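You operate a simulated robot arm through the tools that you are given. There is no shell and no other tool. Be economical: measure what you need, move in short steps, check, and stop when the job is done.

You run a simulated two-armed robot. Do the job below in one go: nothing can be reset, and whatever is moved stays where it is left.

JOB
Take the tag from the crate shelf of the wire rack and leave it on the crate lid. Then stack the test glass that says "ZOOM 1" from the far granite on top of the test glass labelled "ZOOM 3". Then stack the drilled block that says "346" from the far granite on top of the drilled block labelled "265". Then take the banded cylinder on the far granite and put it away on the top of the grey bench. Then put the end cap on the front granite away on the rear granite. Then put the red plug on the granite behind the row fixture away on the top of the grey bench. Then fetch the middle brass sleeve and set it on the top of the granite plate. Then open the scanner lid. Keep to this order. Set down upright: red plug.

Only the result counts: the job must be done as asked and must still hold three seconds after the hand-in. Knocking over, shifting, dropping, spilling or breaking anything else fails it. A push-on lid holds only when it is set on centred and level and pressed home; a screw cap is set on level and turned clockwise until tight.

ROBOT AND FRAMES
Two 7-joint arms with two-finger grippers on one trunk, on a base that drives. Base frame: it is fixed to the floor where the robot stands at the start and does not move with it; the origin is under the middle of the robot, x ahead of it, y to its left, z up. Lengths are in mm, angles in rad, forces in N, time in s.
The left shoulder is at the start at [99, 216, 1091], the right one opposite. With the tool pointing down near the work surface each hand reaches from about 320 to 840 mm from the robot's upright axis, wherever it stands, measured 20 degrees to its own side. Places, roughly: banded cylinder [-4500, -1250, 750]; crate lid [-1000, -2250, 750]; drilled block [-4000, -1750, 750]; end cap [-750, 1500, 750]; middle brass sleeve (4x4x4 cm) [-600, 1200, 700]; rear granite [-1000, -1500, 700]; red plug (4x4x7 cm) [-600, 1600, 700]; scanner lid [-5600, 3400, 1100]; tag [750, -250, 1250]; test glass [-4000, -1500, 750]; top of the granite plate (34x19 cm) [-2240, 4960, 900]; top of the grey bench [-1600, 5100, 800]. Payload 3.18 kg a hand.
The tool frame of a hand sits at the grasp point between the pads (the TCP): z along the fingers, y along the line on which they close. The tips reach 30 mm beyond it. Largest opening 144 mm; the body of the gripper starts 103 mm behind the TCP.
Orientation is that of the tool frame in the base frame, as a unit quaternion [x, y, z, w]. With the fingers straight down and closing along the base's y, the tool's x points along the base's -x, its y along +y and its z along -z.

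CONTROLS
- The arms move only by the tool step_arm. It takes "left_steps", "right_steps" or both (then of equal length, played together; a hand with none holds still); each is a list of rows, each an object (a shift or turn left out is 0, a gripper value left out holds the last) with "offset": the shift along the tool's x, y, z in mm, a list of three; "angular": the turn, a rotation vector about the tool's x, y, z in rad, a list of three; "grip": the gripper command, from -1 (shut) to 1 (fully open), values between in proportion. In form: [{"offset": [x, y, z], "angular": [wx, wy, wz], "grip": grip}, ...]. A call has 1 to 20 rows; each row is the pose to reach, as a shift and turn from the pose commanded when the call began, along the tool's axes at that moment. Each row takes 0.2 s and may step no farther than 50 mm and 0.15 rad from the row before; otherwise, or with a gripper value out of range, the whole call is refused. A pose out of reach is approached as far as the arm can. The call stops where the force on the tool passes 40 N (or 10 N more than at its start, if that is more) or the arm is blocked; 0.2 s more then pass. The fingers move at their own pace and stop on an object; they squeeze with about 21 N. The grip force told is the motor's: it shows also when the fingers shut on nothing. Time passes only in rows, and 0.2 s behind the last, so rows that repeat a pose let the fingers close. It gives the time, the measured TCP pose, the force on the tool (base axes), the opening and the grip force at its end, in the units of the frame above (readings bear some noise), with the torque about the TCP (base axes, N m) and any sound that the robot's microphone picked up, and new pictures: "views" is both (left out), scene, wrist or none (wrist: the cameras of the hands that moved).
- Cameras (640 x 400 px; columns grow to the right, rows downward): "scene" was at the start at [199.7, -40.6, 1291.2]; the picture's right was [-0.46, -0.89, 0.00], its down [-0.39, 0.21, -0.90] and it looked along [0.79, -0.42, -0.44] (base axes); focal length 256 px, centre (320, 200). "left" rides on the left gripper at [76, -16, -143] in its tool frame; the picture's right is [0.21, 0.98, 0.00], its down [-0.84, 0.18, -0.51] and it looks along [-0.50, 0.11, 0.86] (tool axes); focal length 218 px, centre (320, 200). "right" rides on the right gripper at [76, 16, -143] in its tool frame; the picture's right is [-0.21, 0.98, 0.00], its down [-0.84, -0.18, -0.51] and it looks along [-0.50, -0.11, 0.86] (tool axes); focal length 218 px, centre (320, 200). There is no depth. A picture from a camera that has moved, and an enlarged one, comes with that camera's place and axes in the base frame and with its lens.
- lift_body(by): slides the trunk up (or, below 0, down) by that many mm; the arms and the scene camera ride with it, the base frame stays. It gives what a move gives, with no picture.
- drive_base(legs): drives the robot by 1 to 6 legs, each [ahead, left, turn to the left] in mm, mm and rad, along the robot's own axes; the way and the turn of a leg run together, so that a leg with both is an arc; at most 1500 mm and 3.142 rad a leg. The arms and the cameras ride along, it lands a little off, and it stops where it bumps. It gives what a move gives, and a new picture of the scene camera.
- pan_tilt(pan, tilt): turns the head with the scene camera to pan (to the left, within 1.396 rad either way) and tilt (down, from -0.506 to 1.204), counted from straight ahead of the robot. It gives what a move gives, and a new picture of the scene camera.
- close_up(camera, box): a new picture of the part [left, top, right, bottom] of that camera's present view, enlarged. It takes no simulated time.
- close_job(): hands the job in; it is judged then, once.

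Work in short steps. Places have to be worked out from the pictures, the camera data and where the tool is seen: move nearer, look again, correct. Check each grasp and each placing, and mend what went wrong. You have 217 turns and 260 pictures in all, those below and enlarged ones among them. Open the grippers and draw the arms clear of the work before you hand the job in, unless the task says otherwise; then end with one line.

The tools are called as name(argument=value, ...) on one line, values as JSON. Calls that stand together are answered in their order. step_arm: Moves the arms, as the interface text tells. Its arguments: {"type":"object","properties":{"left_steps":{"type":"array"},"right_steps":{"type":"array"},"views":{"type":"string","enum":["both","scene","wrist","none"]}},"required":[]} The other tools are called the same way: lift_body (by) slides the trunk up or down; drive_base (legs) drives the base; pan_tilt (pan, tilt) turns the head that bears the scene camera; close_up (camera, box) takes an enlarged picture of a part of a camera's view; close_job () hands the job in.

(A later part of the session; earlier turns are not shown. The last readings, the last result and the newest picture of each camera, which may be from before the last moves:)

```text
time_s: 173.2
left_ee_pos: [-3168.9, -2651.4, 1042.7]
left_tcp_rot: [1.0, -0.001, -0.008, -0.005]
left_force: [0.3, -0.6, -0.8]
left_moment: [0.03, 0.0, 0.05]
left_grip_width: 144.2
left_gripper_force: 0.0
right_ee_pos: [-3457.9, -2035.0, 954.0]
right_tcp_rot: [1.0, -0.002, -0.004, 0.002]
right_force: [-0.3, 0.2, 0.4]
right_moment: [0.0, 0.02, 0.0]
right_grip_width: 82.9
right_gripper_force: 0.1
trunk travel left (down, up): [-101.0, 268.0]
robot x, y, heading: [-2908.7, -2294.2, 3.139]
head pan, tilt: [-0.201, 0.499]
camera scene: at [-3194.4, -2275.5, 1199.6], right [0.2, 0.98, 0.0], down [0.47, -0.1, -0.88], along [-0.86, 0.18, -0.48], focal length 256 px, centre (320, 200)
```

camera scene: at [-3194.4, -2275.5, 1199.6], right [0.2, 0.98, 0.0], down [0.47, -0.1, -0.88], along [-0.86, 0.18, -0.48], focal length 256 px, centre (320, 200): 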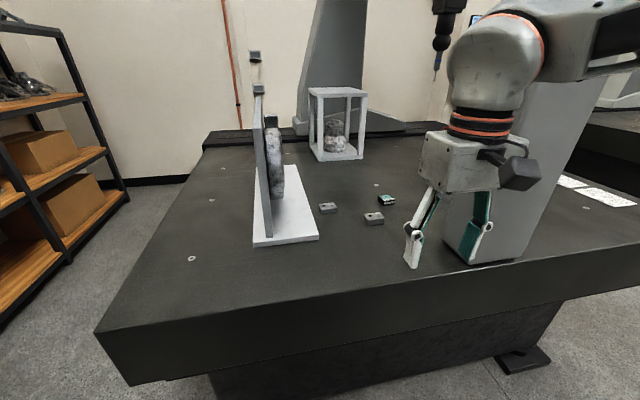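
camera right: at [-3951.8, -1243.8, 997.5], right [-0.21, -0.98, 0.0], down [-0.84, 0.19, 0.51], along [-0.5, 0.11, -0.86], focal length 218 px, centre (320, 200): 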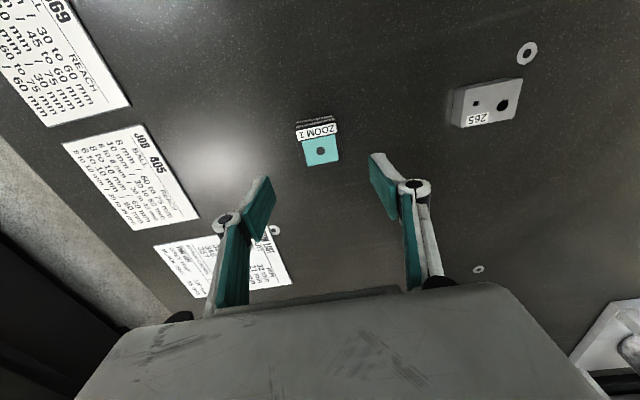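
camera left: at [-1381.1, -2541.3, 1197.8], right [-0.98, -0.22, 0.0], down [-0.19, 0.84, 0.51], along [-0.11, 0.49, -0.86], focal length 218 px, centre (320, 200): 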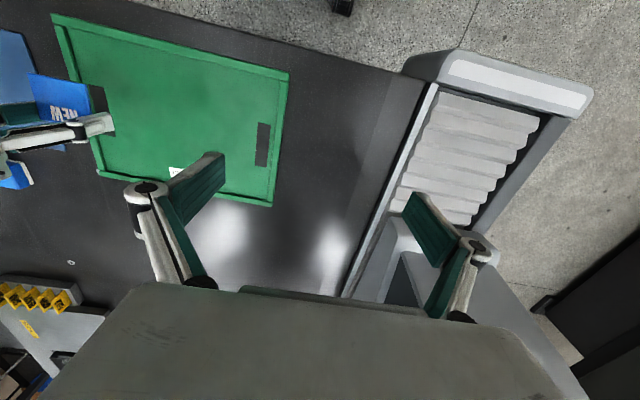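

Block 346 is at about (-3983, -2082). I drive in to x≈-3262.

drive_base(legs=[[355, 45, 0]])

step_arm(right_steps=[{"offset": [-40, 0, 20], "grip": 0.4}, {"offset": [-80, 2, 40]}, {"offset": [-120, 4, 60]}, {"offset": [-150, 6, 80]}, {"offset": [-165, 6, 100]}, {"offset": [-165, 6, 130]}], views="wrist")

```text
time_s: 175.5
left_ee_pos: [-3524.0, -2691.3, 1041.8]
left_tcp_rot: [1.0, -0.004, -0.008, -0.006]
left_force: [-0.5, -0.2, 0.0]
left_moment: [0.02, -0.06, 0.0]
left_grip_width: 144.0
left_gripper_force: 0.0
right_ee_pos: [-3806.3, -2072.1, 954.9]
right_tcp_rot: [1.0, -0.006, -0.005, 0.001]
right_force: [0.0, -0.6, -0.4]
right_moment: [0.0, -0.02, 0.01]
right_grip_width: 83.0
right_gripper_force: 0.1
trunk travel left (down, up): [-101.0, 268.0]
robot x, y, heading: [-3255.4, -2339.2, 3.135]
head pan, tilt: [-0.201, 0.499]
camera scene: at [-3545.6, -2316.2, 1199.7], right [0.21, 0.98, 0.0], down [0.47, -0.1, -0.88], along [-0.86, 0.18, -0.48], focal length 256 px, centre (320, 200)
```

scene: 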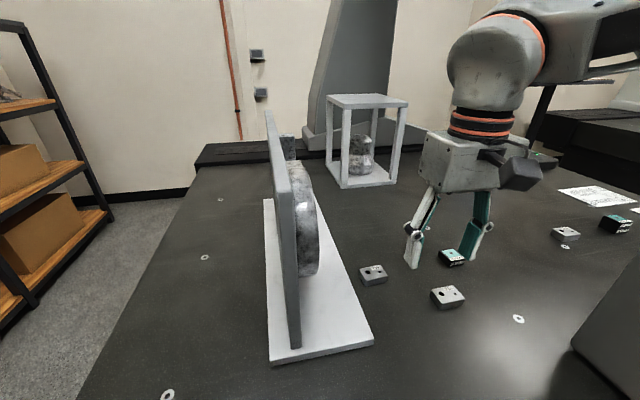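

```text
time_s: 176.9
left_ee_pos: [-3522.9, -2692.2, 1042.5]
left_tcp_rot: [1.0, -0.004, -0.008, -0.005]
left_force: [0.6, 0.5, 1.0]
left_moment: [-0.01, -0.03, 0.0]
left_grip_width: 143.9
left_gripper_force: 0.1
right_ee_pos: [-3971.8, -2076.2, 827.1]
right_tcp_rot: [1.0, -0.008, -0.005, 0.001]
right_force: [0.3, 0.0, -0.3]
right_moment: [-0.03, 0.01, 0.02]
right_grip_width: 100.7
right_gripper_force: 0.0
trunk travel left (down, up): [-101.0, 268.0]
robot x, y, heading: [-3261.3, -2336.9, 3.134]
head pan, tilt: [-0.201, 0.499]
camera right: at [-3894.7, -2091.5, 968.4], right [-0.22, -0.97, 0.0], down [-0.84, 0.19, 0.51], along [-0.5, 0.11, -0.86], focal length 218 px, centre (320, 200)
```

right: 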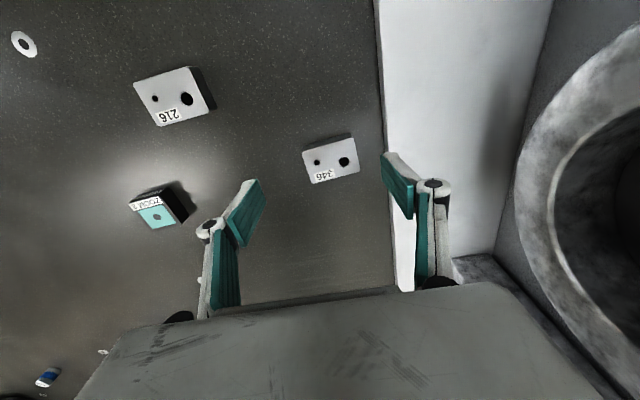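

Block 346 is at about (-3985, -2085), about 59 mm wide. I centre over it and descend to grasp height.

step_arm(right_steps=[{"offset": [-7, 5, 10], "angular": [0, 0, -0.016]}, {"offset": [-14, 9, 30], "angular": [0, 0, -0.016]}, {"offset": [-14, 9, 50], "angular": [0, 0, -0.016]}, {"offset": [-14, 9, 65], "angular": [0, 0, -0.016]}, {"offset": [-14, 9, 79], "angular": [0, 0, -0.016]}, {"offset": [-14, 9, 79], "angular": [0, 0, -0.016]}], views="wrist")

```text
time_s: 178.3
left_ee_pos: [-3522.9, -2691.3, 1043.8]
left_tcp_rot: [1.0, -0.005, -0.009, -0.006]
left_force: [0.9, 0.0, 0.4]
left_moment: [-0.01, -0.03, -0.02]
left_grip_width: 144.0
left_gripper_force: 0.1
right_ee_pos: [-3988.2, -2086.6, 746.5]
right_tcp_rot: [1.0, 0.0, -0.004, 0.002]
right_force: [-0.9, -0.2, 0.1]
right_moment: [0.01, 0.0, -0.02]
right_grip_width: 100.9
right_gripper_force: 0.1
trunk travel left (down, up): [-101.0, 268.0]
robot x, y, heading: [-3256.9, -2337.2, 3.132]
head pan, tilt: [-0.201, 0.499]
camera right: at [-3910.2, -2100.8, 889.1], right [-0.21, -0.98, 0.0], down [-0.84, 0.18, 0.51], along [-0.5, 0.1, -0.86], focal length 218 px, centre (320, 200)
```

right: 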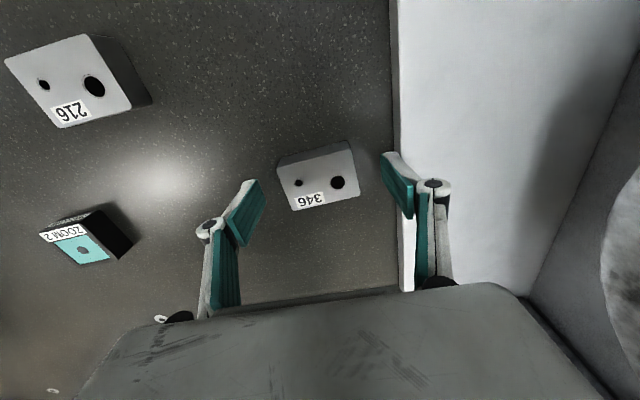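

The block sits between the pads. I close and lift.

step_arm(right_steps=[{"offset": [0, 0, 0], "grip": 0.0}, {"offset": [0, 0, 0], "grip": -1}, {"offset": [0, 0, 0], "grip": -1}, {"offset": [0, 0, 0], "grip": -1}, {"offset": [0, 0, -20]}, {"offset": [0, 0, -60]}, {"offset": [0, 0, -110]}, {"offset": [30, 0, -150]}], views="wrist")

```text
time_s: 180.1
left_ee_pos: [-3521.3, -2691.1, 1043.3]
left_tcp_rot: [1.0, -0.004, -0.01, -0.006]
left_force: [-0.2, -0.4, 0.9]
left_moment: [-0.03, 0.09, 0.03]
left_grip_width: 144.0
left_gripper_force: 0.0
right_ee_pos: [-3955.8, -2084.7, 898.4]
right_tcp_rot: [1.0, 0.001, -0.005, 0.001]
right_force: [-0.1, 0.2, -1.2]
right_moment: [0.03, 0.05, 0.0]
right_grip_width: 59.4
right_gripper_force: 20.5
right hand out of reach, approached as far as the arm can: row 7
trunk travel left (down, up): [-101.0, 268.0]
robot x, y, heading: [-3258.2, -2340.8, 3.129]
head pan, tilt: [-0.201, 0.499]
camera right: at [-3878.8, -2099.8, 1041.6], right [-0.21, -0.98, 0.0], down [-0.84, 0.18, 0.52], along [-0.51, 0.1, -0.86], focal length 218 px, centre (320, 200)
```

right: 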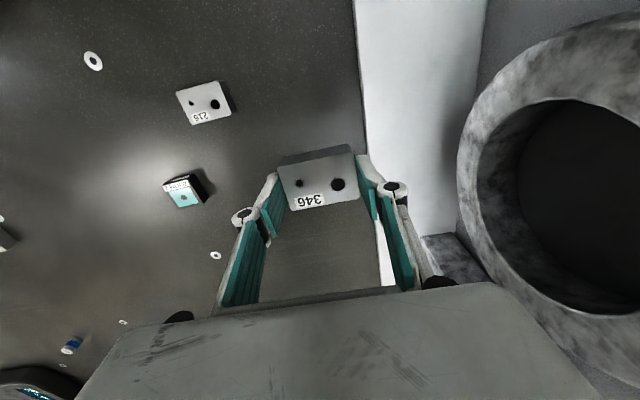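

Block 346 is held (59 mm). I retract the hand, then drive back, right past the column, and in toward block 265.

step_arm(right_steps=[{"offset": [40, 0, -20]}, {"offset": [80, 0, -40]}, {"offset": [120, 0, -55]}, {"offset": [150, 0, -60]}], views="none")

drive_base(legs=[[-350, 0, 0.01], [0, -760, 0], [330, 0, 0], [0, 0, 0.12], [40, 0, 0]])

pan_tilt(pan=-0.4, tilt=0.75)

```text
time_s: 181.1
left_ee_pos: [-3522.7, -2690.2, 1044.8]
left_tcp_rot: [1.0, -0.006, -0.01, -0.005]
left_force: [-1.7, 1.0, -0.2]
left_moment: [0.03, 0.03, 0.03]
left_grip_width: 144.1
left_gripper_force: 0.0
right_ee_pos: [-3803.8, -2079.9, 959.6]
right_tcp_rot: [1.0, -0.001, -0.006, 0.002]
right_force: [0.9, 0.1, -1.9]
right_moment: [-0.01, 0.03, 0.02]
right_grip_width: 59.5
right_gripper_force: 21.2
trunk travel left (down, up): [-101.0, 268.0]
robot x, y, heading: [-3252.8, -2336.1, 3.132]
head pan, tilt: [-0.201, 0.499]
```

```text
time_s: 192.8
left_ee_pos: [-3491.9, -1965.1, 1046.3]
left_tcp_rot: [0.998, 0.059, -0.012, -0.003]
left_force: [-0.5, -0.5, 0.0]
left_moment: [0.0, 0.03, 0.05]
left_grip_width: 144.0
left_gripper_force: 0.0
right_ee_pos: [-3851.2, -1396.3, 959.9]
right_tcp_rot: [0.998, 0.065, -0.009, 0.003]
right_force: [-0.3, -0.7, -1.5]
right_moment: [-0.03, -0.02, 0.01]
right_grip_width: 59.5
right_gripper_force: 21.0
trunk travel left (down, up): [-101.0, 268.0]
robot x, y, heading: [-3284.7, -1583.5, -3.019]
head pan, tilt: [-0.201, 0.499]
camera scene: at [-3561.9, -1600.1, 1206.8], right [0.04, 1.0, 0.0], down [0.43, -0.02, -0.9], along [-0.9, 0.03, -0.43], focal length 256 px, centre (320, 200)
```

scene: 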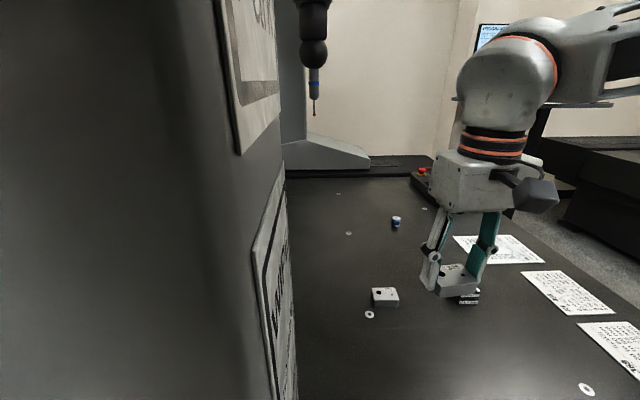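

```text
time_s: 193.6
left_ee_pos: [-3489.9, -1969.7, 1044.5]
left_tcp_rot: [0.998, 0.06, -0.013, -0.006]
left_force: [0.2, -0.1, 0.5]
left_moment: [0.01, 0.02, 0.05]
left_grip_width: 144.1
left_gripper_force: 0.0
right_ee_pos: [-3848.0, -1399.9, 962.5]
right_tcp_rot: [0.998, 0.065, -0.01, 0.001]
right_force: [0.6, 0.4, -1.6]
right_moment: [0.02, 0.01, 0.01]
right_grip_width: 59.5
right_gripper_force: 20.8
trunk travel left (down, up): [-101.0, 268.0]
robot x, y, heading: [-3282.8, -1585.4, -3.023]
head pan, tilt: [-0.4, 0.75]
camera scene: at [-3558.7, -1601.5, 1207.2], right [0.07, 1.0, 0.0], down [0.42, -0.03, -0.9], along [-0.9, 0.06, -0.43], focal length 256 px, centre (320, 200)
```

scene: 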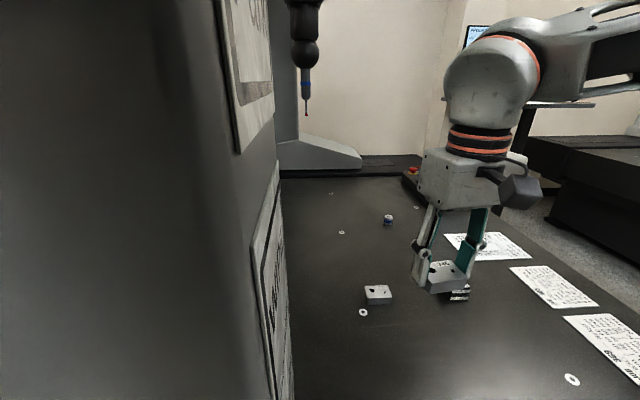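

In place. I take close-ups to locate 265 relative to the held block.

close_up(camera="scene", box=[340, 220, 500, 320])

```text
4.00 times, centred on (420, 270) of scene
camera zoom: at [-3558.7, -1601.5, 1207.2], right [0.07, 1.0, 0.0], down [0.42, -0.03, -0.9], along [-0.9, 0.06, -0.43], focal length 1022 px, centre (-80, -80)
```

zoom: 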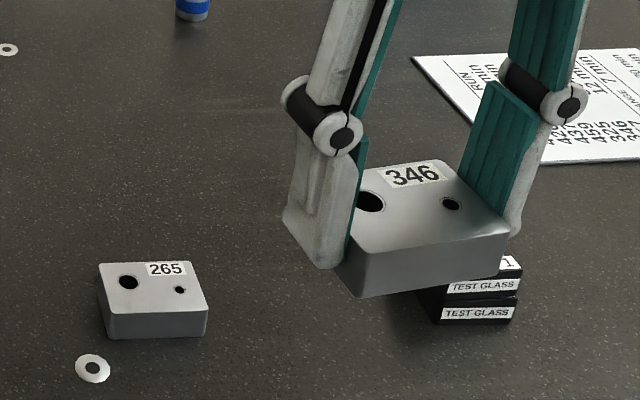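

265's hole midpoint is about (-4025, -1425) and the held block's is about (-3849, -1395). I move over it, squaring the yaw, and stop about 20 mm above.

step_arm(right_steps=[{"offset": [-40, 2, 10], "angular": [0, 0.02, 0.06]}, {"offset": [-80, 3, 30], "angular": [0, 0.02, 0.13]}, {"offset": [-120, 5, 60], "angular": [0, 0.02, 0.13]}, {"offset": [-155, 6, 90], "angular": [0, 0.02, 0.13]}, {"offset": [-178, 7, 120], "angular": [0, 0.02, 0.13]}, {"offset": [-178, 7, 160], "angular": [0, 0.02, 0.13]}, {"offset": [-178, 7, 160], "angular": [0, 0.02, 0.13]}], views="none")

close_up(camera="scene", box=[316, 220, 444, 300])

close_up(camera="right", box=[224, 100, 416, 220])

```text
time_s: 195.2
left_ee_pos: [-3490.0, -1969.1, 1044.8]
left_tcp_rot: [0.998, 0.06, -0.014, -0.005]
left_force: [0.1, 0.2, 0.5]
left_moment: [0.04, 0.0, 0.0]
left_grip_width: 144.1
left_gripper_force: 0.1
right_ee_pos: [-4027.0, -1426.7, 804.9]
right_tcp_rot: [1.0, -0.001, -0.001, 0.001]
right_force: [-0.3, 0.3, -0.9]
right_moment: [0.0, 0.01, 0.02]
right_grip_width: 59.3
right_gripper_force: 21.0
right hand out of reach, approached as far as the arm can: row 5, 6, 7
trunk travel left (down, up): [-101.0, 268.0]
robot x, y, heading: [-3283.4, -1585.0, -3.019]
head pan, tilt: [-0.4, 0.75]
```

```text
5.00 times, centred on (380, 260) of scene
camera zoom: at [-3558.6, -1601.5, 1207.3], right [0.07, 1.0, 0.0], down [0.43, -0.03, -0.9], along [-0.9, 0.06, -0.43], focal length 1278 px, centre (20, -100)
```

zoom: 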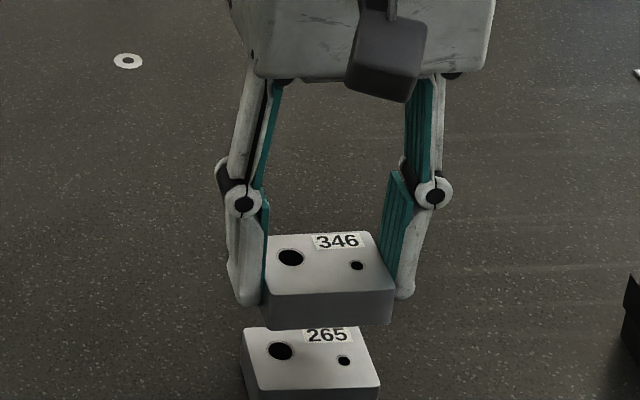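

```text
3.33 times, centred on (320, 160) of right
camera zoom: at [-3950.9, -1440.9, 948.4], right [-0.21, -0.98, 0.0], down [-0.84, 0.18, 0.51], along [-0.5, 0.1, -0.86], focal length 728 px, centre (320, 333)
```

zoom: 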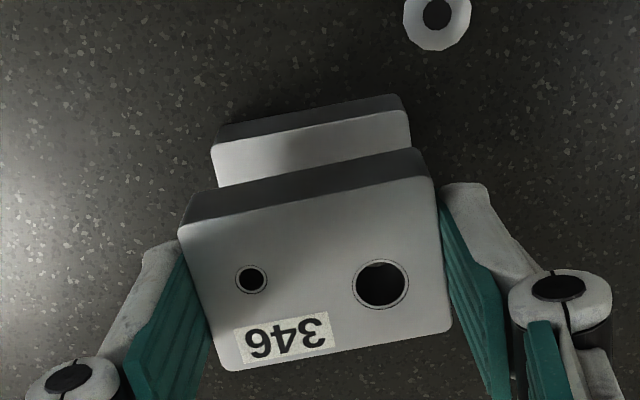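

Both views show 346 aligned with 265 to within about 2 mm. I lower to near contact.

step_arm(right_steps=[{"offset": [1, 1, 10]}, {"offset": [1, 1, 20]}, {"offset": [1, 1, 28]}, {"offset": [1, 1, 33]}, {"offset": [1, 1, 33]}], views="none")

close_up(camera="scene", box=[316, 240, 444, 320])

close_up(camera="right", box=[224, 100, 416, 220])

```text
time_s: 196.4
left_ee_pos: [-3490.3, -1968.7, 1045.7]
left_tcp_rot: [0.998, 0.06, -0.014, -0.005]
left_force: [0.5, 0.1, -0.1]
left_moment: [0.0, 0.01, 0.02]
left_grip_width: 144.1
left_gripper_force: 0.1
right_ee_pos: [-4025.6, -1427.6, 772.6]
right_tcp_rot: [1.0, -0.001, 0.001, 0.001]
right_force: [-0.8, 0.3, -1.8]
right_moment: [-0.03, 0.04, -0.01]
right_grip_width: 59.5
right_gripper_force: 20.7
trunk travel left (down, up): [-101.0, 268.0]
robot x, y, heading: [-3283.7, -1585.6, -3.021]
head pan, tilt: [-0.4, 0.75]
```

```text
5.00 times, centred on (380, 280) of scene
camera zoom: at [-3558.9, -1601.4, 1207.2], right [0.07, 1.0, 0.0], down [0.42, -0.03, -0.9], along [-0.9, 0.06, -0.43], focal length 1278 px, centre (20, -200)
```

zoom: 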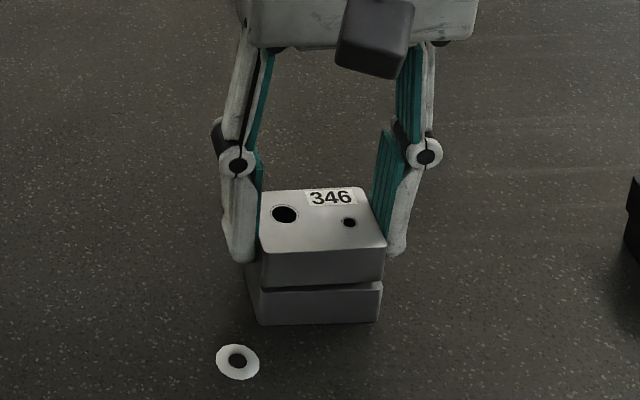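

```text
3.33 times, centred on (320, 160) of right
camera zoom: at [-3949.5, -1442.7, 916.2], right [-0.21, -0.98, 0.0], down [-0.84, 0.18, 0.51], along [-0.49, 0.1, -0.86], focal length 728 px, centre (320, 333)
```

zoom: 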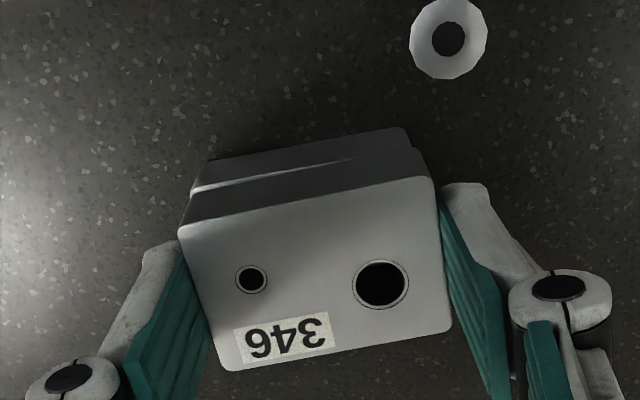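

Nearly seated and aligned. I lower the last few millimetres until light contact, then release.

step_arm(right_steps=[{"offset": [0, 0, 2]}, {"offset": [0, 0, 4]}, {"offset": [0, 0, 6]}, {"offset": [0, 0, 7]}, {"offset": [0, 0, 8]}], views="none")

```text
time_s: 197.6
left_ee_pos: [-3489.8, -1968.8, 1044.2]
left_tcp_rot: [0.998, 0.059, -0.015, -0.006]
left_force: [0.7, -0.5, 0.8]
left_moment: [0.0, -0.02, -0.02]
left_grip_width: 144.2
left_gripper_force: 0.1
right_ee_pos: [-4026.6, -1428.4, 767.5]
right_tcp_rot: [1.0, -0.001, -0.002, 0.002]
right_force: [-1.6, 0.2, 10.9]
right_moment: [-0.12, 0.17, 0.0]
right_grip_width: 59.3
right_gripper_force: 20.9
trunk travel left (down, up): [-101.0, 268.0]
robot x, y, heading: [-3282.1, -1588.9, -3.023]
head pan, tilt: [-0.4, 0.75]
```

Contact at 11 N. I open and rise.

step_arm(right_steps=[{"offset": [0, 0, 0], "grip": -0.05}, {"offset": [0, 0, 0], "grip": 0.25}, {"offset": [0, 0, 0], "grip": 0.25}, {"offset": [0, 0, -30], "grip": 0.25}, {"offset": [0, 0, -70], "grip": 0.25}, {"offset": [0, 0, -100], "grip": 0.25}], views="wrist")

close_up(camera="scene", box=[316, 200, 508, 320])

```text
time_s: 199.0
left_ee_pos: [-3490.0, -1968.8, 1044.7]
left_tcp_rot: [0.998, 0.059, -0.013, -0.006]
left_force: [-0.1, 1.0, 0.1]
left_moment: [0.01, -0.03, -0.02]
left_grip_width: 144.0
left_gripper_force: 0.1
right_ee_pos: [-4022.2, -1421.9, 864.7]
right_tcp_rot: [1.0, -0.002, 0.001, 0.003]
right_force: [-0.4, 0.2, 0.4]
right_moment: [0.01, 0.0, -0.01]
right_grip_width: 90.2
right_gripper_force: 0.0
right hand out of reach, approached as far as the arm can: row 6
trunk travel left (down, up): [-101.0, 268.0]
robot x, y, heading: [-3285.5, -1583.7, -3.026]
head pan, tilt: [-0.4, 0.75]
camera right: at [-3947.3, -1437.0, 1007.4], right [-0.21, -0.98, 0.0], down [-0.84, 0.19, 0.51], along [-0.49, 0.1, -0.86], focal length 218 px, centre (320, 200)
```

right: 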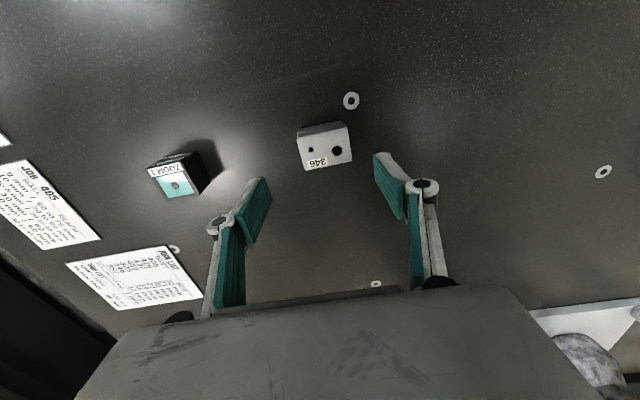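

```text
3.33 times, centred on (412, 260) of scene
camera zoom: at [-3558.9, -1601.3, 1207.1], right [0.07, 1.0, 0.0], down [0.42, -0.03, -0.9], along [-0.9, 0.06, -0.43], focal length 852 px, centre (13, 0)
```

zoom: 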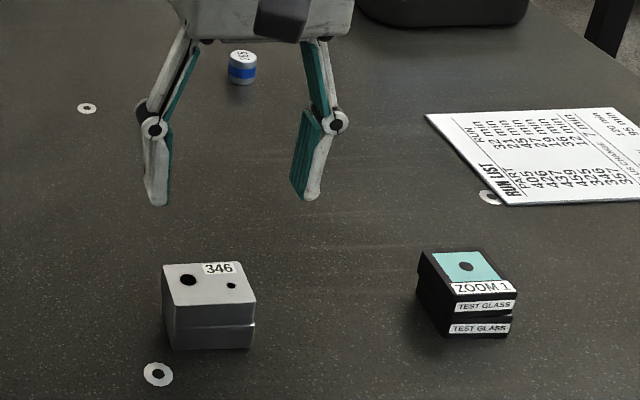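

Block 346 stands on 265. Next is the banded cylinder near (-4400, -1275), best reached from the granite's +y end. I retract, back out, and survey that side.

step_arm(right_steps=[{"offset": [40, 0, -20]}, {"offset": [80, 0, -50]}, {"offset": [120, -10, -80]}, {"offset": [160, -20, -90]}, {"offset": [190, -20, -90]}], views="none")

drive_base(legs=[[-400, 0, -0.12], [0, -600, 0]])

pan_tilt(pan=-0.9, tilt=0.3)

```text
refused: row 3 steps farther than a row can; nothing moved
```

```text
time_s: 206.8
left_ee_pos: [-3140.6, -1316.5, 1042.1]
left_tcp_rot: [1.0, 0.008, -0.007, -0.005]
left_force: [0.0, -0.5, -0.3]
left_moment: [0.0, 0.01, -0.01]
left_grip_width: 144.0
left_gripper_force: 0.1
right_ee_pos: [-3612.2, -719.3, 856.1]
right_tcp_rot: [0.998, -0.056, 0.006, 0.003]
right_force: [-0.2, -0.1, 0.2]
right_moment: [-0.02, -0.02, 0.0]
right_grip_width: 90.0
right_gripper_force: 0.1
trunk travel left (down, up): [-101.0, 268.0]
robot x, y, heading: [-2885.7, -957.2, -3.13]
head pan, tilt: [-0.4, 0.75]
camera scene: at [-3159.7, -927.9, 1177.7], right [0.38, 0.93, 0.0], down [0.63, -0.26, -0.73], along [-0.68, 0.27, -0.68], focal length 256 px, centre (320, 200)
```

scene: 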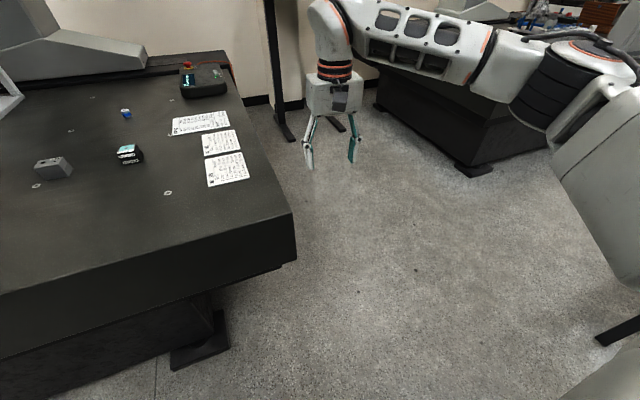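

```text
time_s: 207.8
left_ee_pos: [-3140.3, -1316.8, 1043.5]
left_tcp_rot: [1.0, 0.007, -0.008, -0.005]
left_force: [0.2, -0.9, -0.2]
left_moment: [0.02, -0.02, 0.03]
left_grip_width: 143.9
left_gripper_force: 0.0
right_ee_pos: [-3613.1, -718.6, 856.2]
right_tcp_rot: [0.998, -0.055, 0.007, 0.003]
right_force: [-0.7, -0.8, -0.2]
right_moment: [-0.01, 0.0, 0.01]
right_grip_width: 90.0
right_gripper_force: 0.1
trunk travel left (down, up): [-101.0, 268.0]
robot x, y, heading: [-2885.7, -960.0, -3.128]
head pan, tilt: [-0.901, 0.3]
camera scene: at [-3142.1, -886.9, 1218.0], right [0.77, 0.63, 0.0], down [0.19, -0.23, -0.96], along [-0.61, 0.74, -0.3], focal length 256 px, centre (320, 200)
```

scene: 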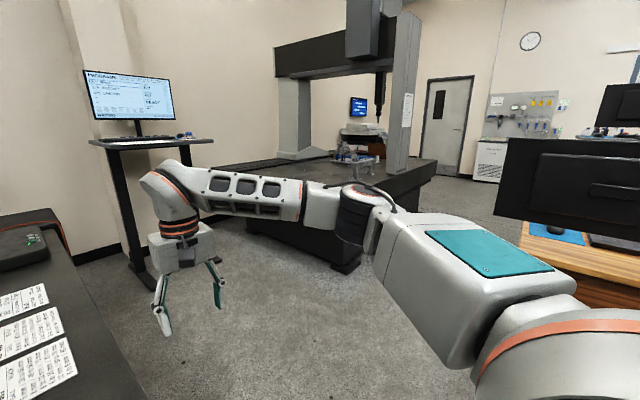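

The granite's +y end is at about y -825 and there is free floor beyond. I retract the right hand and drive around to face -y at the end of the granite.

step_arm(right_steps=[{"offset": [40, 0, -20]}, {"offset": [75, 0, -50]}, {"offset": [110, 0, -80]}, {"offset": [150, 0, -100]}, {"offset": [190, 0, -110]}, {"offset": [230, 0, -110]}], views="none")

drive_base(legs=[[0, -560, 0], [1310, 0, 0], [0, 0, 1.557]])

pan_tilt(pan=-0.25, tilt=0.55)

```text
time_s: 209.2
left_ee_pos: [-3140.5, -1316.9, 1043.1]
left_tcp_rot: [1.0, 0.009, -0.009, -0.006]
left_force: [-0.5, 0.4, -0.4]
left_moment: [0.03, 0.04, -0.01]
left_grip_width: 144.1
left_gripper_force: 0.0
right_ee_pos: [-3382.6, -741.5, 968.6]
right_tcp_rot: [0.998, -0.055, 0.005, 0.004]
right_force: [0.5, -0.5, 0.9]
right_moment: [0.04, 0.02, 0.03]
right_grip_width: 89.8
right_gripper_force: 0.0
trunk travel left (down, up): [-101.0, 268.0]
robot x, y, heading: [-2885.9, -959.0, -3.124]
head pan, tilt: [-0.901, 0.3]
```

```text
time_s: 224.3
left_ee_pos: [-3830.6, -674.1, 1042.4]
left_tcp_rot: [0.727, 0.687, -0.009, 0.001]
left_force: [-0.1, 0.8, -0.1]
left_moment: [-0.01, -0.01, 0.04]
left_grip_width: 144.0
left_gripper_force: 0.1
right_ee_pos: [-4422.4, -875.5, 967.6]
right_tcp_rot: [0.768, 0.64, 0.007, -0.003]
right_force: [-0.2, 0.2, -0.3]
right_moment: [-0.02, -0.03, 0.0]
right_grip_width: 89.8
right_gripper_force: 0.0
trunk travel left (down, up): [-101.0, 268.0]
robot x, y, heading: [-4170.1, -395.6, -1.628]
head pan, tilt: [-0.901, 0.3]
camera scene: at [-4257.8, -642.4, 1218.1], right [-0.58, 0.82, 0.0], down [0.24, 0.17, -0.96], along [-0.78, -0.55, -0.3], focal length 256 px, centre (320, 200)
```

scene: 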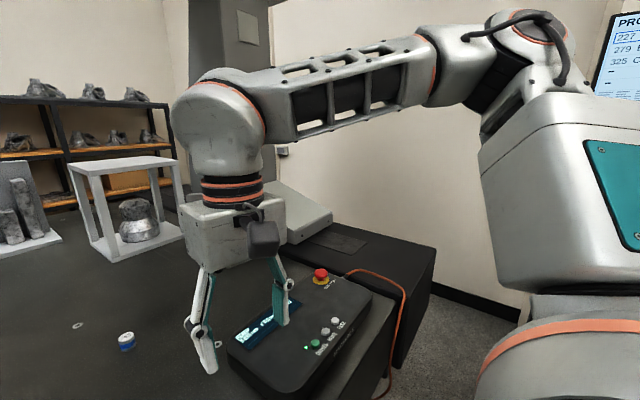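

```text
time_s: 225.4
left_ee_pos: [-3831.0, -673.8, 1042.8]
left_tcp_rot: [0.726, 0.687, -0.009, 0.002]
left_force: [0.1, 1.0, 0.4]
left_moment: [0.0, -0.03, -0.04]
left_grip_width: 144.2
left_gripper_force: 0.1
right_ee_pos: [-4423.1, -874.2, 968.2]
right_tcp_rot: [0.768, 0.64, 0.006, -0.001]
right_force: [-0.3, 0.1, 0.4]
right_moment: [0.0, 0.0, -0.01]
right_grip_width: 90.1
right_gripper_force: 0.1
trunk travel left (down, up): [-101.0, 268.0]
robot x, y, heading: [-4167.5, -391.4, -1.629]
head pan, tilt: [-0.25, 0.55]
camera scene: at [-4208.8, -674.3, 1195.2], right [-0.95, 0.3, 0.0], down [0.16, 0.5, -0.85], along [-0.26, -0.81, -0.52], focal length 256 px, centre (320, 200)
```

scene: 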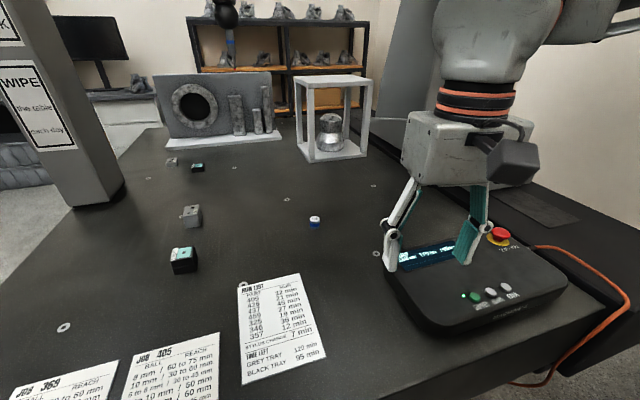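

The cylinder is at about (-4392, -1296). I square up and approach the edge.

drive_base(legs=[[0, 0, 0.057], [150, 25, 0]])

step_arm(right_steps=[{"offset": [-40, 0, 10], "angular": [0, 0, -0.1]}, {"offset": [-80, 0, 30], "angular": [0, 0, -0.12]}, {"offset": [-120, 0, 50], "angular": [0, 0, -0.12]}, {"offset": [-160, 0, 70], "angular": [0, 0, -0.12]}, {"offset": [-200, 0, 90], "angular": [0, 0, -0.12]}], views="wrist")

```text
time_s: 227.2
left_ee_pos: [-3792.8, -791.7, 1042.6]
left_tcp_rot: [0.707, 0.708, -0.01, 0.003]
left_force: [0.0, 0.0, 0.4]
left_moment: [-0.05, 0.01, -0.01]
left_grip_width: 143.8
left_gripper_force: 0.0
right_ee_pos: [-4372.1, -1025.1, 968.9]
right_tcp_rot: [0.75, 0.662, 0.007, -0.001]
right_force: [0.0, 0.3, 0.2]
right_moment: [0.02, 0.03, 0.01]
right_grip_width: 90.2
right_gripper_force: 0.0
trunk travel left (down, up): [-101.0, 268.0]
robot x, y, heading: [-4147.2, -530.7, -1.571]
head pan, tilt: [-0.25, 0.55]
stopped in leg 2: the robot was blocked; the commanded pose is now the measured one
camera scene: at [-4169.1, -812.9, 1195.4], right [-0.97, 0.25, 0.0], down [0.13, 0.51, -0.85], along [-0.21, -0.83, -0.52], focal length 256 px, centre (320, 200)
```

scene: 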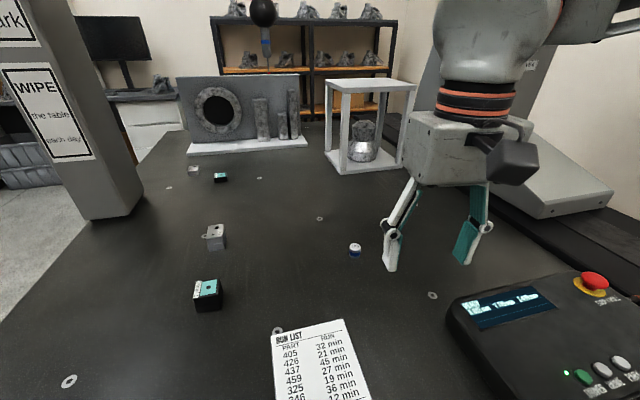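

```text
time_s: 228.4
left_ee_pos: [-3793.2, -793.7, 1041.1]
left_tcp_rot: [0.707, 0.708, -0.008, 0.0]
left_force: [-0.2, -0.2, 0.1]
left_moment: [0.02, -0.02, -0.01]
left_grip_width: 144.0
left_gripper_force: 0.2
right_ee_pos: [-4396.6, -1222.9, 873.4]
right_tcp_rot: [0.709, 0.705, 0.007, -0.003]
right_force: [-0.2, -0.5, -0.8]
right_moment: [0.01, 0.01, -0.04]
right_grip_width: 90.0
right_gripper_force: 0.1
trunk travel left (down, up): [-101.0, 268.0]
robot x, y, heading: [-4147.1, -531.1, -1.572]
head pan, tilt: [-0.25, 0.55]
camera right: at [-4380.4, -1147.2, 1018.0], right [0.98, -0.21, 0.0], down [-0.19, -0.85, 0.49], along [-0.1, -0.48, -0.87], focal length 218 px, centre (320, 200)
```

right: 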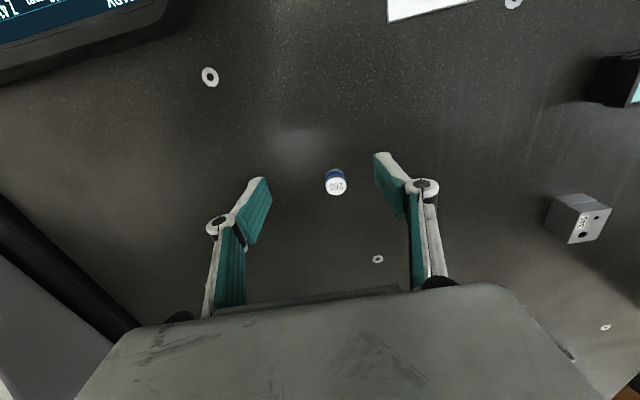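

The cylinder is at about (-4385, -1287). I move above it and lower to z≈800.

step_arm(right_steps=[{"offset": [-30, 6, 20]}, {"offset": [-64, 12, 40]}, {"offset": [-64, 12, 60]}, {"offset": [-64, 12, 75]}, {"offset": [-64, 12, 75]}], views="wrist")

```text
time_s: 229.7
left_ee_pos: [-3791.8, -791.6, 1043.1]
left_tcp_rot: [0.706, 0.708, -0.009, 0.002]
left_force: [0.2, 0.6, 0.2]
left_moment: [0.01, -0.01, 0.01]
left_grip_width: 143.8
left_gripper_force: 0.2
right_ee_pos: [-4399.5, -1263.6, 798.7]
right_tcp_rot: [0.709, 0.705, 0.007, 0.0]
right_force: [0.5, 0.3, -0.6]
right_moment: [0.0, -0.01, 0.0]
right_grip_width: 90.0
right_gripper_force: 0.0
right hand out of reach, approached as far as the arm can: row 1, 2, 3, 4, 5
trunk travel left (down, up): [-101.0, 268.0]
robot x, y, heading: [-4145.7, -527.4, -1.568]
head pan, tilt: [-0.25, 0.55]
camera right: at [-4385.4, -1187.1, 942.0], right [0.98, -0.21, 0.01], down [-0.19, -0.85, 0.5], along [-0.1, -0.49, -0.87], focal length 218 px, centre (320, 200)
```

right: 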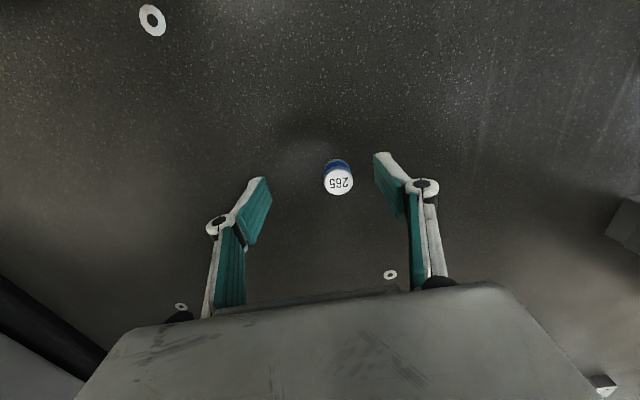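

The arm is at its reach limit 25 mm short, so I pitch the fingers 0.25 rad forward to gain reach and move over the cylinder.

step_arm(right_steps=[{"offset": [-4, 4, 0], "angular": [0, -0.09, 0]}, {"offset": [-10, 9, 0], "angular": [0, -0.17, 0]}, {"offset": [-17, 14, 0], "angular": [0, -0.25, 0]}, {"offset": [-24, 14, 10], "angular": [0, -0.25, 0]}, {"offset": [-24, 14, 25], "angular": [0, -0.25, 0]}, {"offset": [-24, 14, 25], "angular": [0, -0.25, 0]}], views="wrist")

```text
time_s: 231.1
left_ee_pos: [-3792.9, -792.2, 1042.6]
left_tcp_rot: [0.706, 0.708, -0.009, 0.001]
left_force: [0.1, 0.4, -0.6]
left_moment: [0.0, -0.08, 0.0]
left_grip_width: 144.0
left_gripper_force: 0.1
right_ee_pos: [-4385.9, -1287.8, 772.2]
right_tcp_rot: [0.704, 0.7, -0.081, 0.087]
right_force: [-0.6, -0.2, -0.4]
right_moment: [0.03, 0.01, 0.02]
right_grip_width: 90.2
right_gripper_force: 0.0
trunk travel left (down, up): [-101.0, 268.0]
robot x, y, heading: [-4146.4, -530.4, -1.57]
head pan, tilt: [-0.25, 0.55]
camera right: at [-4370.6, -1178.5, 894.1], right [0.98, -0.21, 0.06], down [-0.19, -0.7, 0.69], along [-0.1, -0.69, -0.72], focal length 218 px, centre (320, 200)
```

right: 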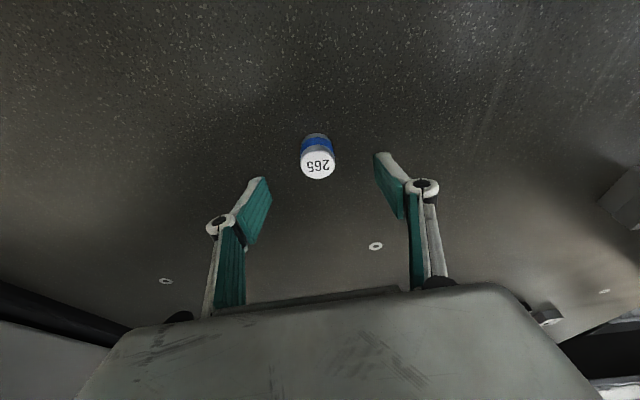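

TCP is over the cylinder. I lower 24 mm and close.

step_arm(right_steps=[{"offset": [2.4, 0, 10]}, {"offset": [5.8, 0, 23]}, {"offset": [5.8, 0, 23]}, {"offset": [5.8, 0, 23], "grip": -0.2}, {"offset": [5.8, 0, 23], "grip": -1}, {"offset": [5.8, 0, 23], "grip": -1}, {"offset": [5.8, 0, 23], "grip": -1}], views="wrist")

```text
time_s: 232.7
left_ee_pos: [-3791.6, -791.9, 1041.7]
left_tcp_rot: [0.706, 0.708, -0.01, 0.002]
left_force: [0.4, 0.9, 0.2]
left_moment: [-0.01, 0.03, 0.01]
left_grip_width: 143.9
left_gripper_force: 0.1
right_ee_pos: [-4386.1, -1287.2, 749.1]
right_tcp_rot: [0.704, 0.7, -0.083, 0.087]
right_force: [-0.7, -1.0, 0.4]
right_moment: [-0.02, 0.1, -0.02]
right_grip_width: 29.2
right_gripper_force: 21.2
trunk travel left (down, up): [-101.0, 268.0]
robot x, y, heading: [-4150.7, -532.5, -1.571]
head pan, tilt: [-0.25, 0.55]
camera right: at [-4370.2, -1177.9, 869.5], right [0.98, -0.21, 0.06], down [-0.19, -0.7, 0.69], along [-0.1, -0.69, -0.72], focal length 218 px, centre (320, 200)
```

right: 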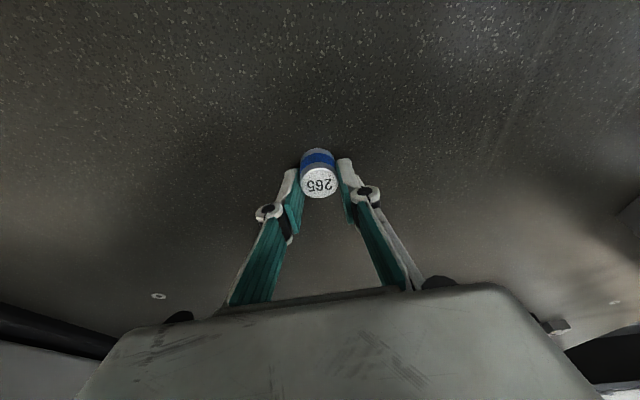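

The cylinder is held (29 mm). I lift and retract, back out and turn to face +x to survey the route.

step_arm(right_steps=[{"offset": [7, 0, -30]}, {"offset": [20, 0, -70]}, {"offset": [60, 0, -100]}, {"offset": [100, 0, -130]}, {"offset": [140, 0, -160]}, {"offset": [180, 0, -190]}, {"offset": [206, 0, -205]}], views="none")

drive_base(legs=[[-180, 0, 0], [0, 0, 1.571]])

pan_tilt(pan=0.5, tilt=0.25)

pan_tilt(pan=1.2, tilt=0.25)

```text
time_s: 234.2
left_ee_pos: [-3793.0, -791.4, 1042.6]
left_tcp_rot: [0.706, 0.708, -0.009, 0.002]
left_force: [-0.3, 0.2, -0.7]
left_moment: [0.0, -0.04, 0.01]
left_grip_width: 143.8
left_gripper_force: 0.1
right_ee_pos: [-4383.5, -1036.2, 899.5]
right_tcp_rot: [0.704, 0.7, -0.082, 0.086]
right_force: [-0.2, -0.3, -1.6]
right_moment: [-0.01, 0.0, 0.0]
right_grip_width: 29.3
right_gripper_force: 21.4
trunk travel left (down, up): [-101.0, 268.0]
robot x, y, heading: [-4147.8, -531.4, -1.57]
head pan, tilt: [-0.25, 0.55]
```

```text
time_s: 239.5
left_ee_pos: [-3880.2, -5.6, 1043.2]
left_tcp_rot: [0.009, 1.0, -0.006, 0.008]
left_force: [-0.7, -0.1, -0.9]
left_moment: [-0.01, 0.03, -0.02]
left_grip_width: 144.1
left_gripper_force: 0.0
right_ee_pos: [-3644.9, -599.8, 899.0]
right_tcp_rot: [0.011, 0.993, 0.003, 0.119]
right_force: [0.1, -0.3, -1.4]
right_moment: [-0.01, -0.01, 0.0]
right_grip_width: 29.2
right_gripper_force: 20.9
trunk travel left (down, up): [-101.0, 268.0]
robot x, y, heading: [-4150.6, -352.5, -0.017]
head pan, tilt: [-0.25, 0.55]
camera scene: at [-3863.2, -380.0, 1195.1], right [-0.26, -0.96, 0.0], down [-0.5, 0.14, -0.85], along [0.82, -0.23, -0.52], focal length 256 px, centre (320, 200)
```

scene: 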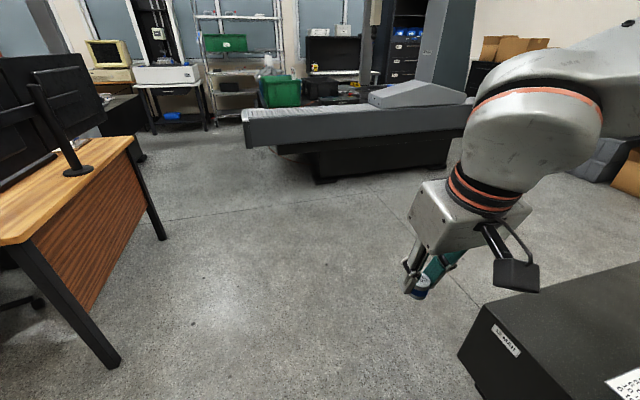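

```text
time_s: 240.6
left_ee_pos: [-3881.2, -5.5, 1042.7]
left_tcp_rot: [0.009, 1.0, -0.005, 0.007]
left_force: [-1.3, -0.3, 0.6]
left_moment: [0.01, 0.01, 0.02]
left_grip_width: 143.9
left_gripper_force: 0.0
right_ee_pos: [-3645.9, -600.4, 900.1]
right_tcp_rot: [0.011, 0.993, 0.002, 0.118]
right_force: [-0.6, 0.4, -1.1]
right_moment: [0.01, 0.0, -0.03]
right_grip_width: 29.6
right_gripper_force: 21.5
trunk travel left (down, up): [-101.0, 268.0]
robot x, y, heading: [-4147.0, -353.6, -0.017]
head pan, tilt: [0.499, 0.25]
camera scene: at [-3866.9, -313.2, 1222.8], right [0.46, -0.89, 0.0], down [-0.22, -0.11, -0.97], along [0.86, 0.45, -0.25], focal length 256 px, centre (320, 200)
```

scene: 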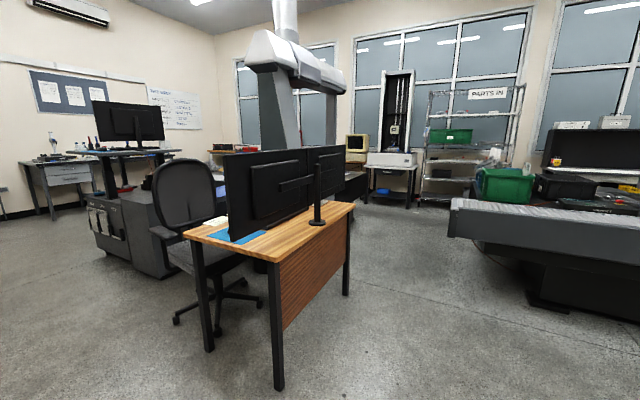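

```text
time_s: 241.7
left_ee_pos: [-3879.3, -6.3, 1043.0]
left_tcp_rot: [0.009, 1.0, -0.006, 0.008]
left_force: [0.8, 0.1, 0.0]
left_moment: [0.0, 0.0, -0.02]
left_grip_width: 143.9
left_gripper_force: 0.1
right_ee_pos: [-3644.3, -599.7, 900.3]
right_tcp_rot: [0.012, 0.993, 0.002, 0.118]
right_force: [0.4, -0.1, -2.0]
right_moment: [-0.03, 0.03, -0.01]
right_grip_width: 29.4
right_gripper_force: 21.4
trunk travel left (down, up): [-101.0, 268.0]
robot x, y, heading: [-4149.0, -356.9, -0.019]
head pan, tilt: [1.201, 0.25]
camera scene: at [-3914.3, -270.0, 1222.8], right [0.93, -0.38, 0.0], down [-0.09, -0.23, -0.97], along [0.37, 0.9, -0.25], focal length 256 px, centre (320, 200)
```

scene: 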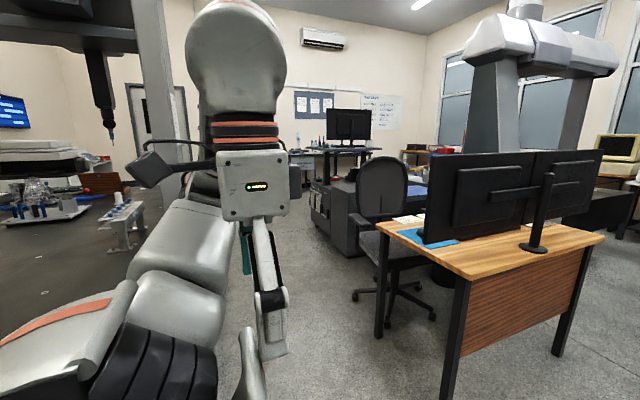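

The west corridor between the third granite table and the wooden desk (x≈-3480) looks passable toward the far grey bench. I raise the trunk for clearance over monitors and go there in stages.

lift_body(by=120)

drive_base(legs=[[670, 0, 0.017], [0, 0, 1.571]])

pan_tilt(pan=0, tilt=0.3)

```text
time_s: 243.2
left_ee_pos: [-3880.6, -4.5, 1161.4]
left_tcp_rot: [0.009, 1.0, -0.006, 0.007]
left_force: [0.7, 0.0, -0.1]
left_moment: [0.02, 0.02, 0.01]
left_grip_width: 144.0
left_gripper_force: 0.0
right_ee_pos: [-3645.1, -599.8, 1018.7]
right_tcp_rot: [0.011, 0.993, 0.002, 0.118]
right_force: [0.5, 0.1, -2.3]
right_moment: [-0.01, 0.0, 0.02]
right_grip_width: 29.3
right_gripper_force: 21.3
trunk travel left (down, up): [-221.0, 148.0]
robot x, y, heading: [-4145.7, -355.4, -0.019]
head pan, tilt: [1.201, 0.25]
```

```text
time_s: 250.8
left_ee_pos: [-3829.8, -112.4, 1162.2]
left_tcp_rot: [0.718, -0.696, -0.003, -0.008]
left_force: [0.0, 0.5, 0.5]
left_moment: [0.0, 0.01, 0.03]
left_grip_width: 144.0
left_gripper_force: 0.1
right_ee_pos: [-3246.7, 149.7, 1021.1]
right_tcp_rot: [0.71, -0.695, -0.087, -0.081]
right_force: [0.5, 0.3, -1.7]
right_moment: [-0.02, -0.01, -0.02]
right_grip_width: 29.0
right_gripper_force: 21.1
trunk travel left (down, up): [-221.0, 148.0]
robot x, y, heading: [-3469.9, -364.3, 1.6]
head pan, tilt: [1.201, 0.25]
camera scene: at [-3558.2, -250.2, 1359.8], right [0.34, 0.94, 0.0], down [0.23, -0.08, -0.97], along [-0.91, 0.33, -0.25], focal length 256 px, centre (320, 200)
```

scene: 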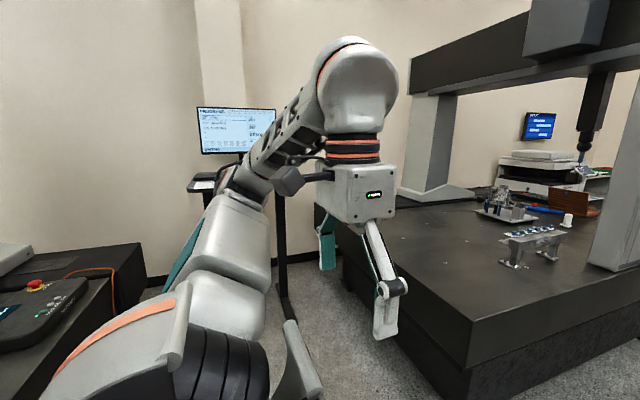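

```text
time_s: 252.2
left_ee_pos: [-3829.9, -111.7, 1163.4]
left_tcp_rot: [0.717, -0.697, -0.002, -0.01]
left_force: [0.0, -0.4, -0.4]
left_moment: [-0.03, 0.01, 0.0]
left_grip_width: 143.9
left_gripper_force: 0.0
right_ee_pos: [-3244.7, 148.8, 1018.6]
right_tcp_rot: [0.709, -0.696, -0.087, -0.081]
right_force: [0.0, 0.7, -1.7]
right_moment: [-0.03, 0.0, 0.02]
right_grip_width: 29.5
right_gripper_force: 21.0
trunk travel left (down, up): [-221.0, 148.0]
robot x, y, heading: [-3468.8, -366.3, 1.594]
head pan, tilt: [0.0, 0.3]
camera scene: at [-3472.7, -188.4, 1355.0], right [1.0, 0.03, 0.0], down [0.01, -0.3, -0.96], along [-0.03, 0.95, -0.3], focal length 256 px, centre (320, 200)
```

scene: 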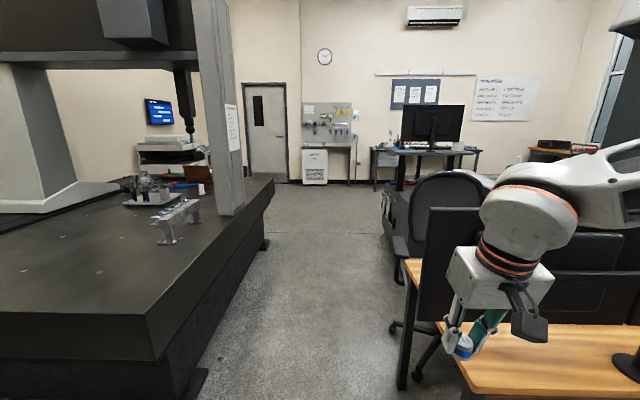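

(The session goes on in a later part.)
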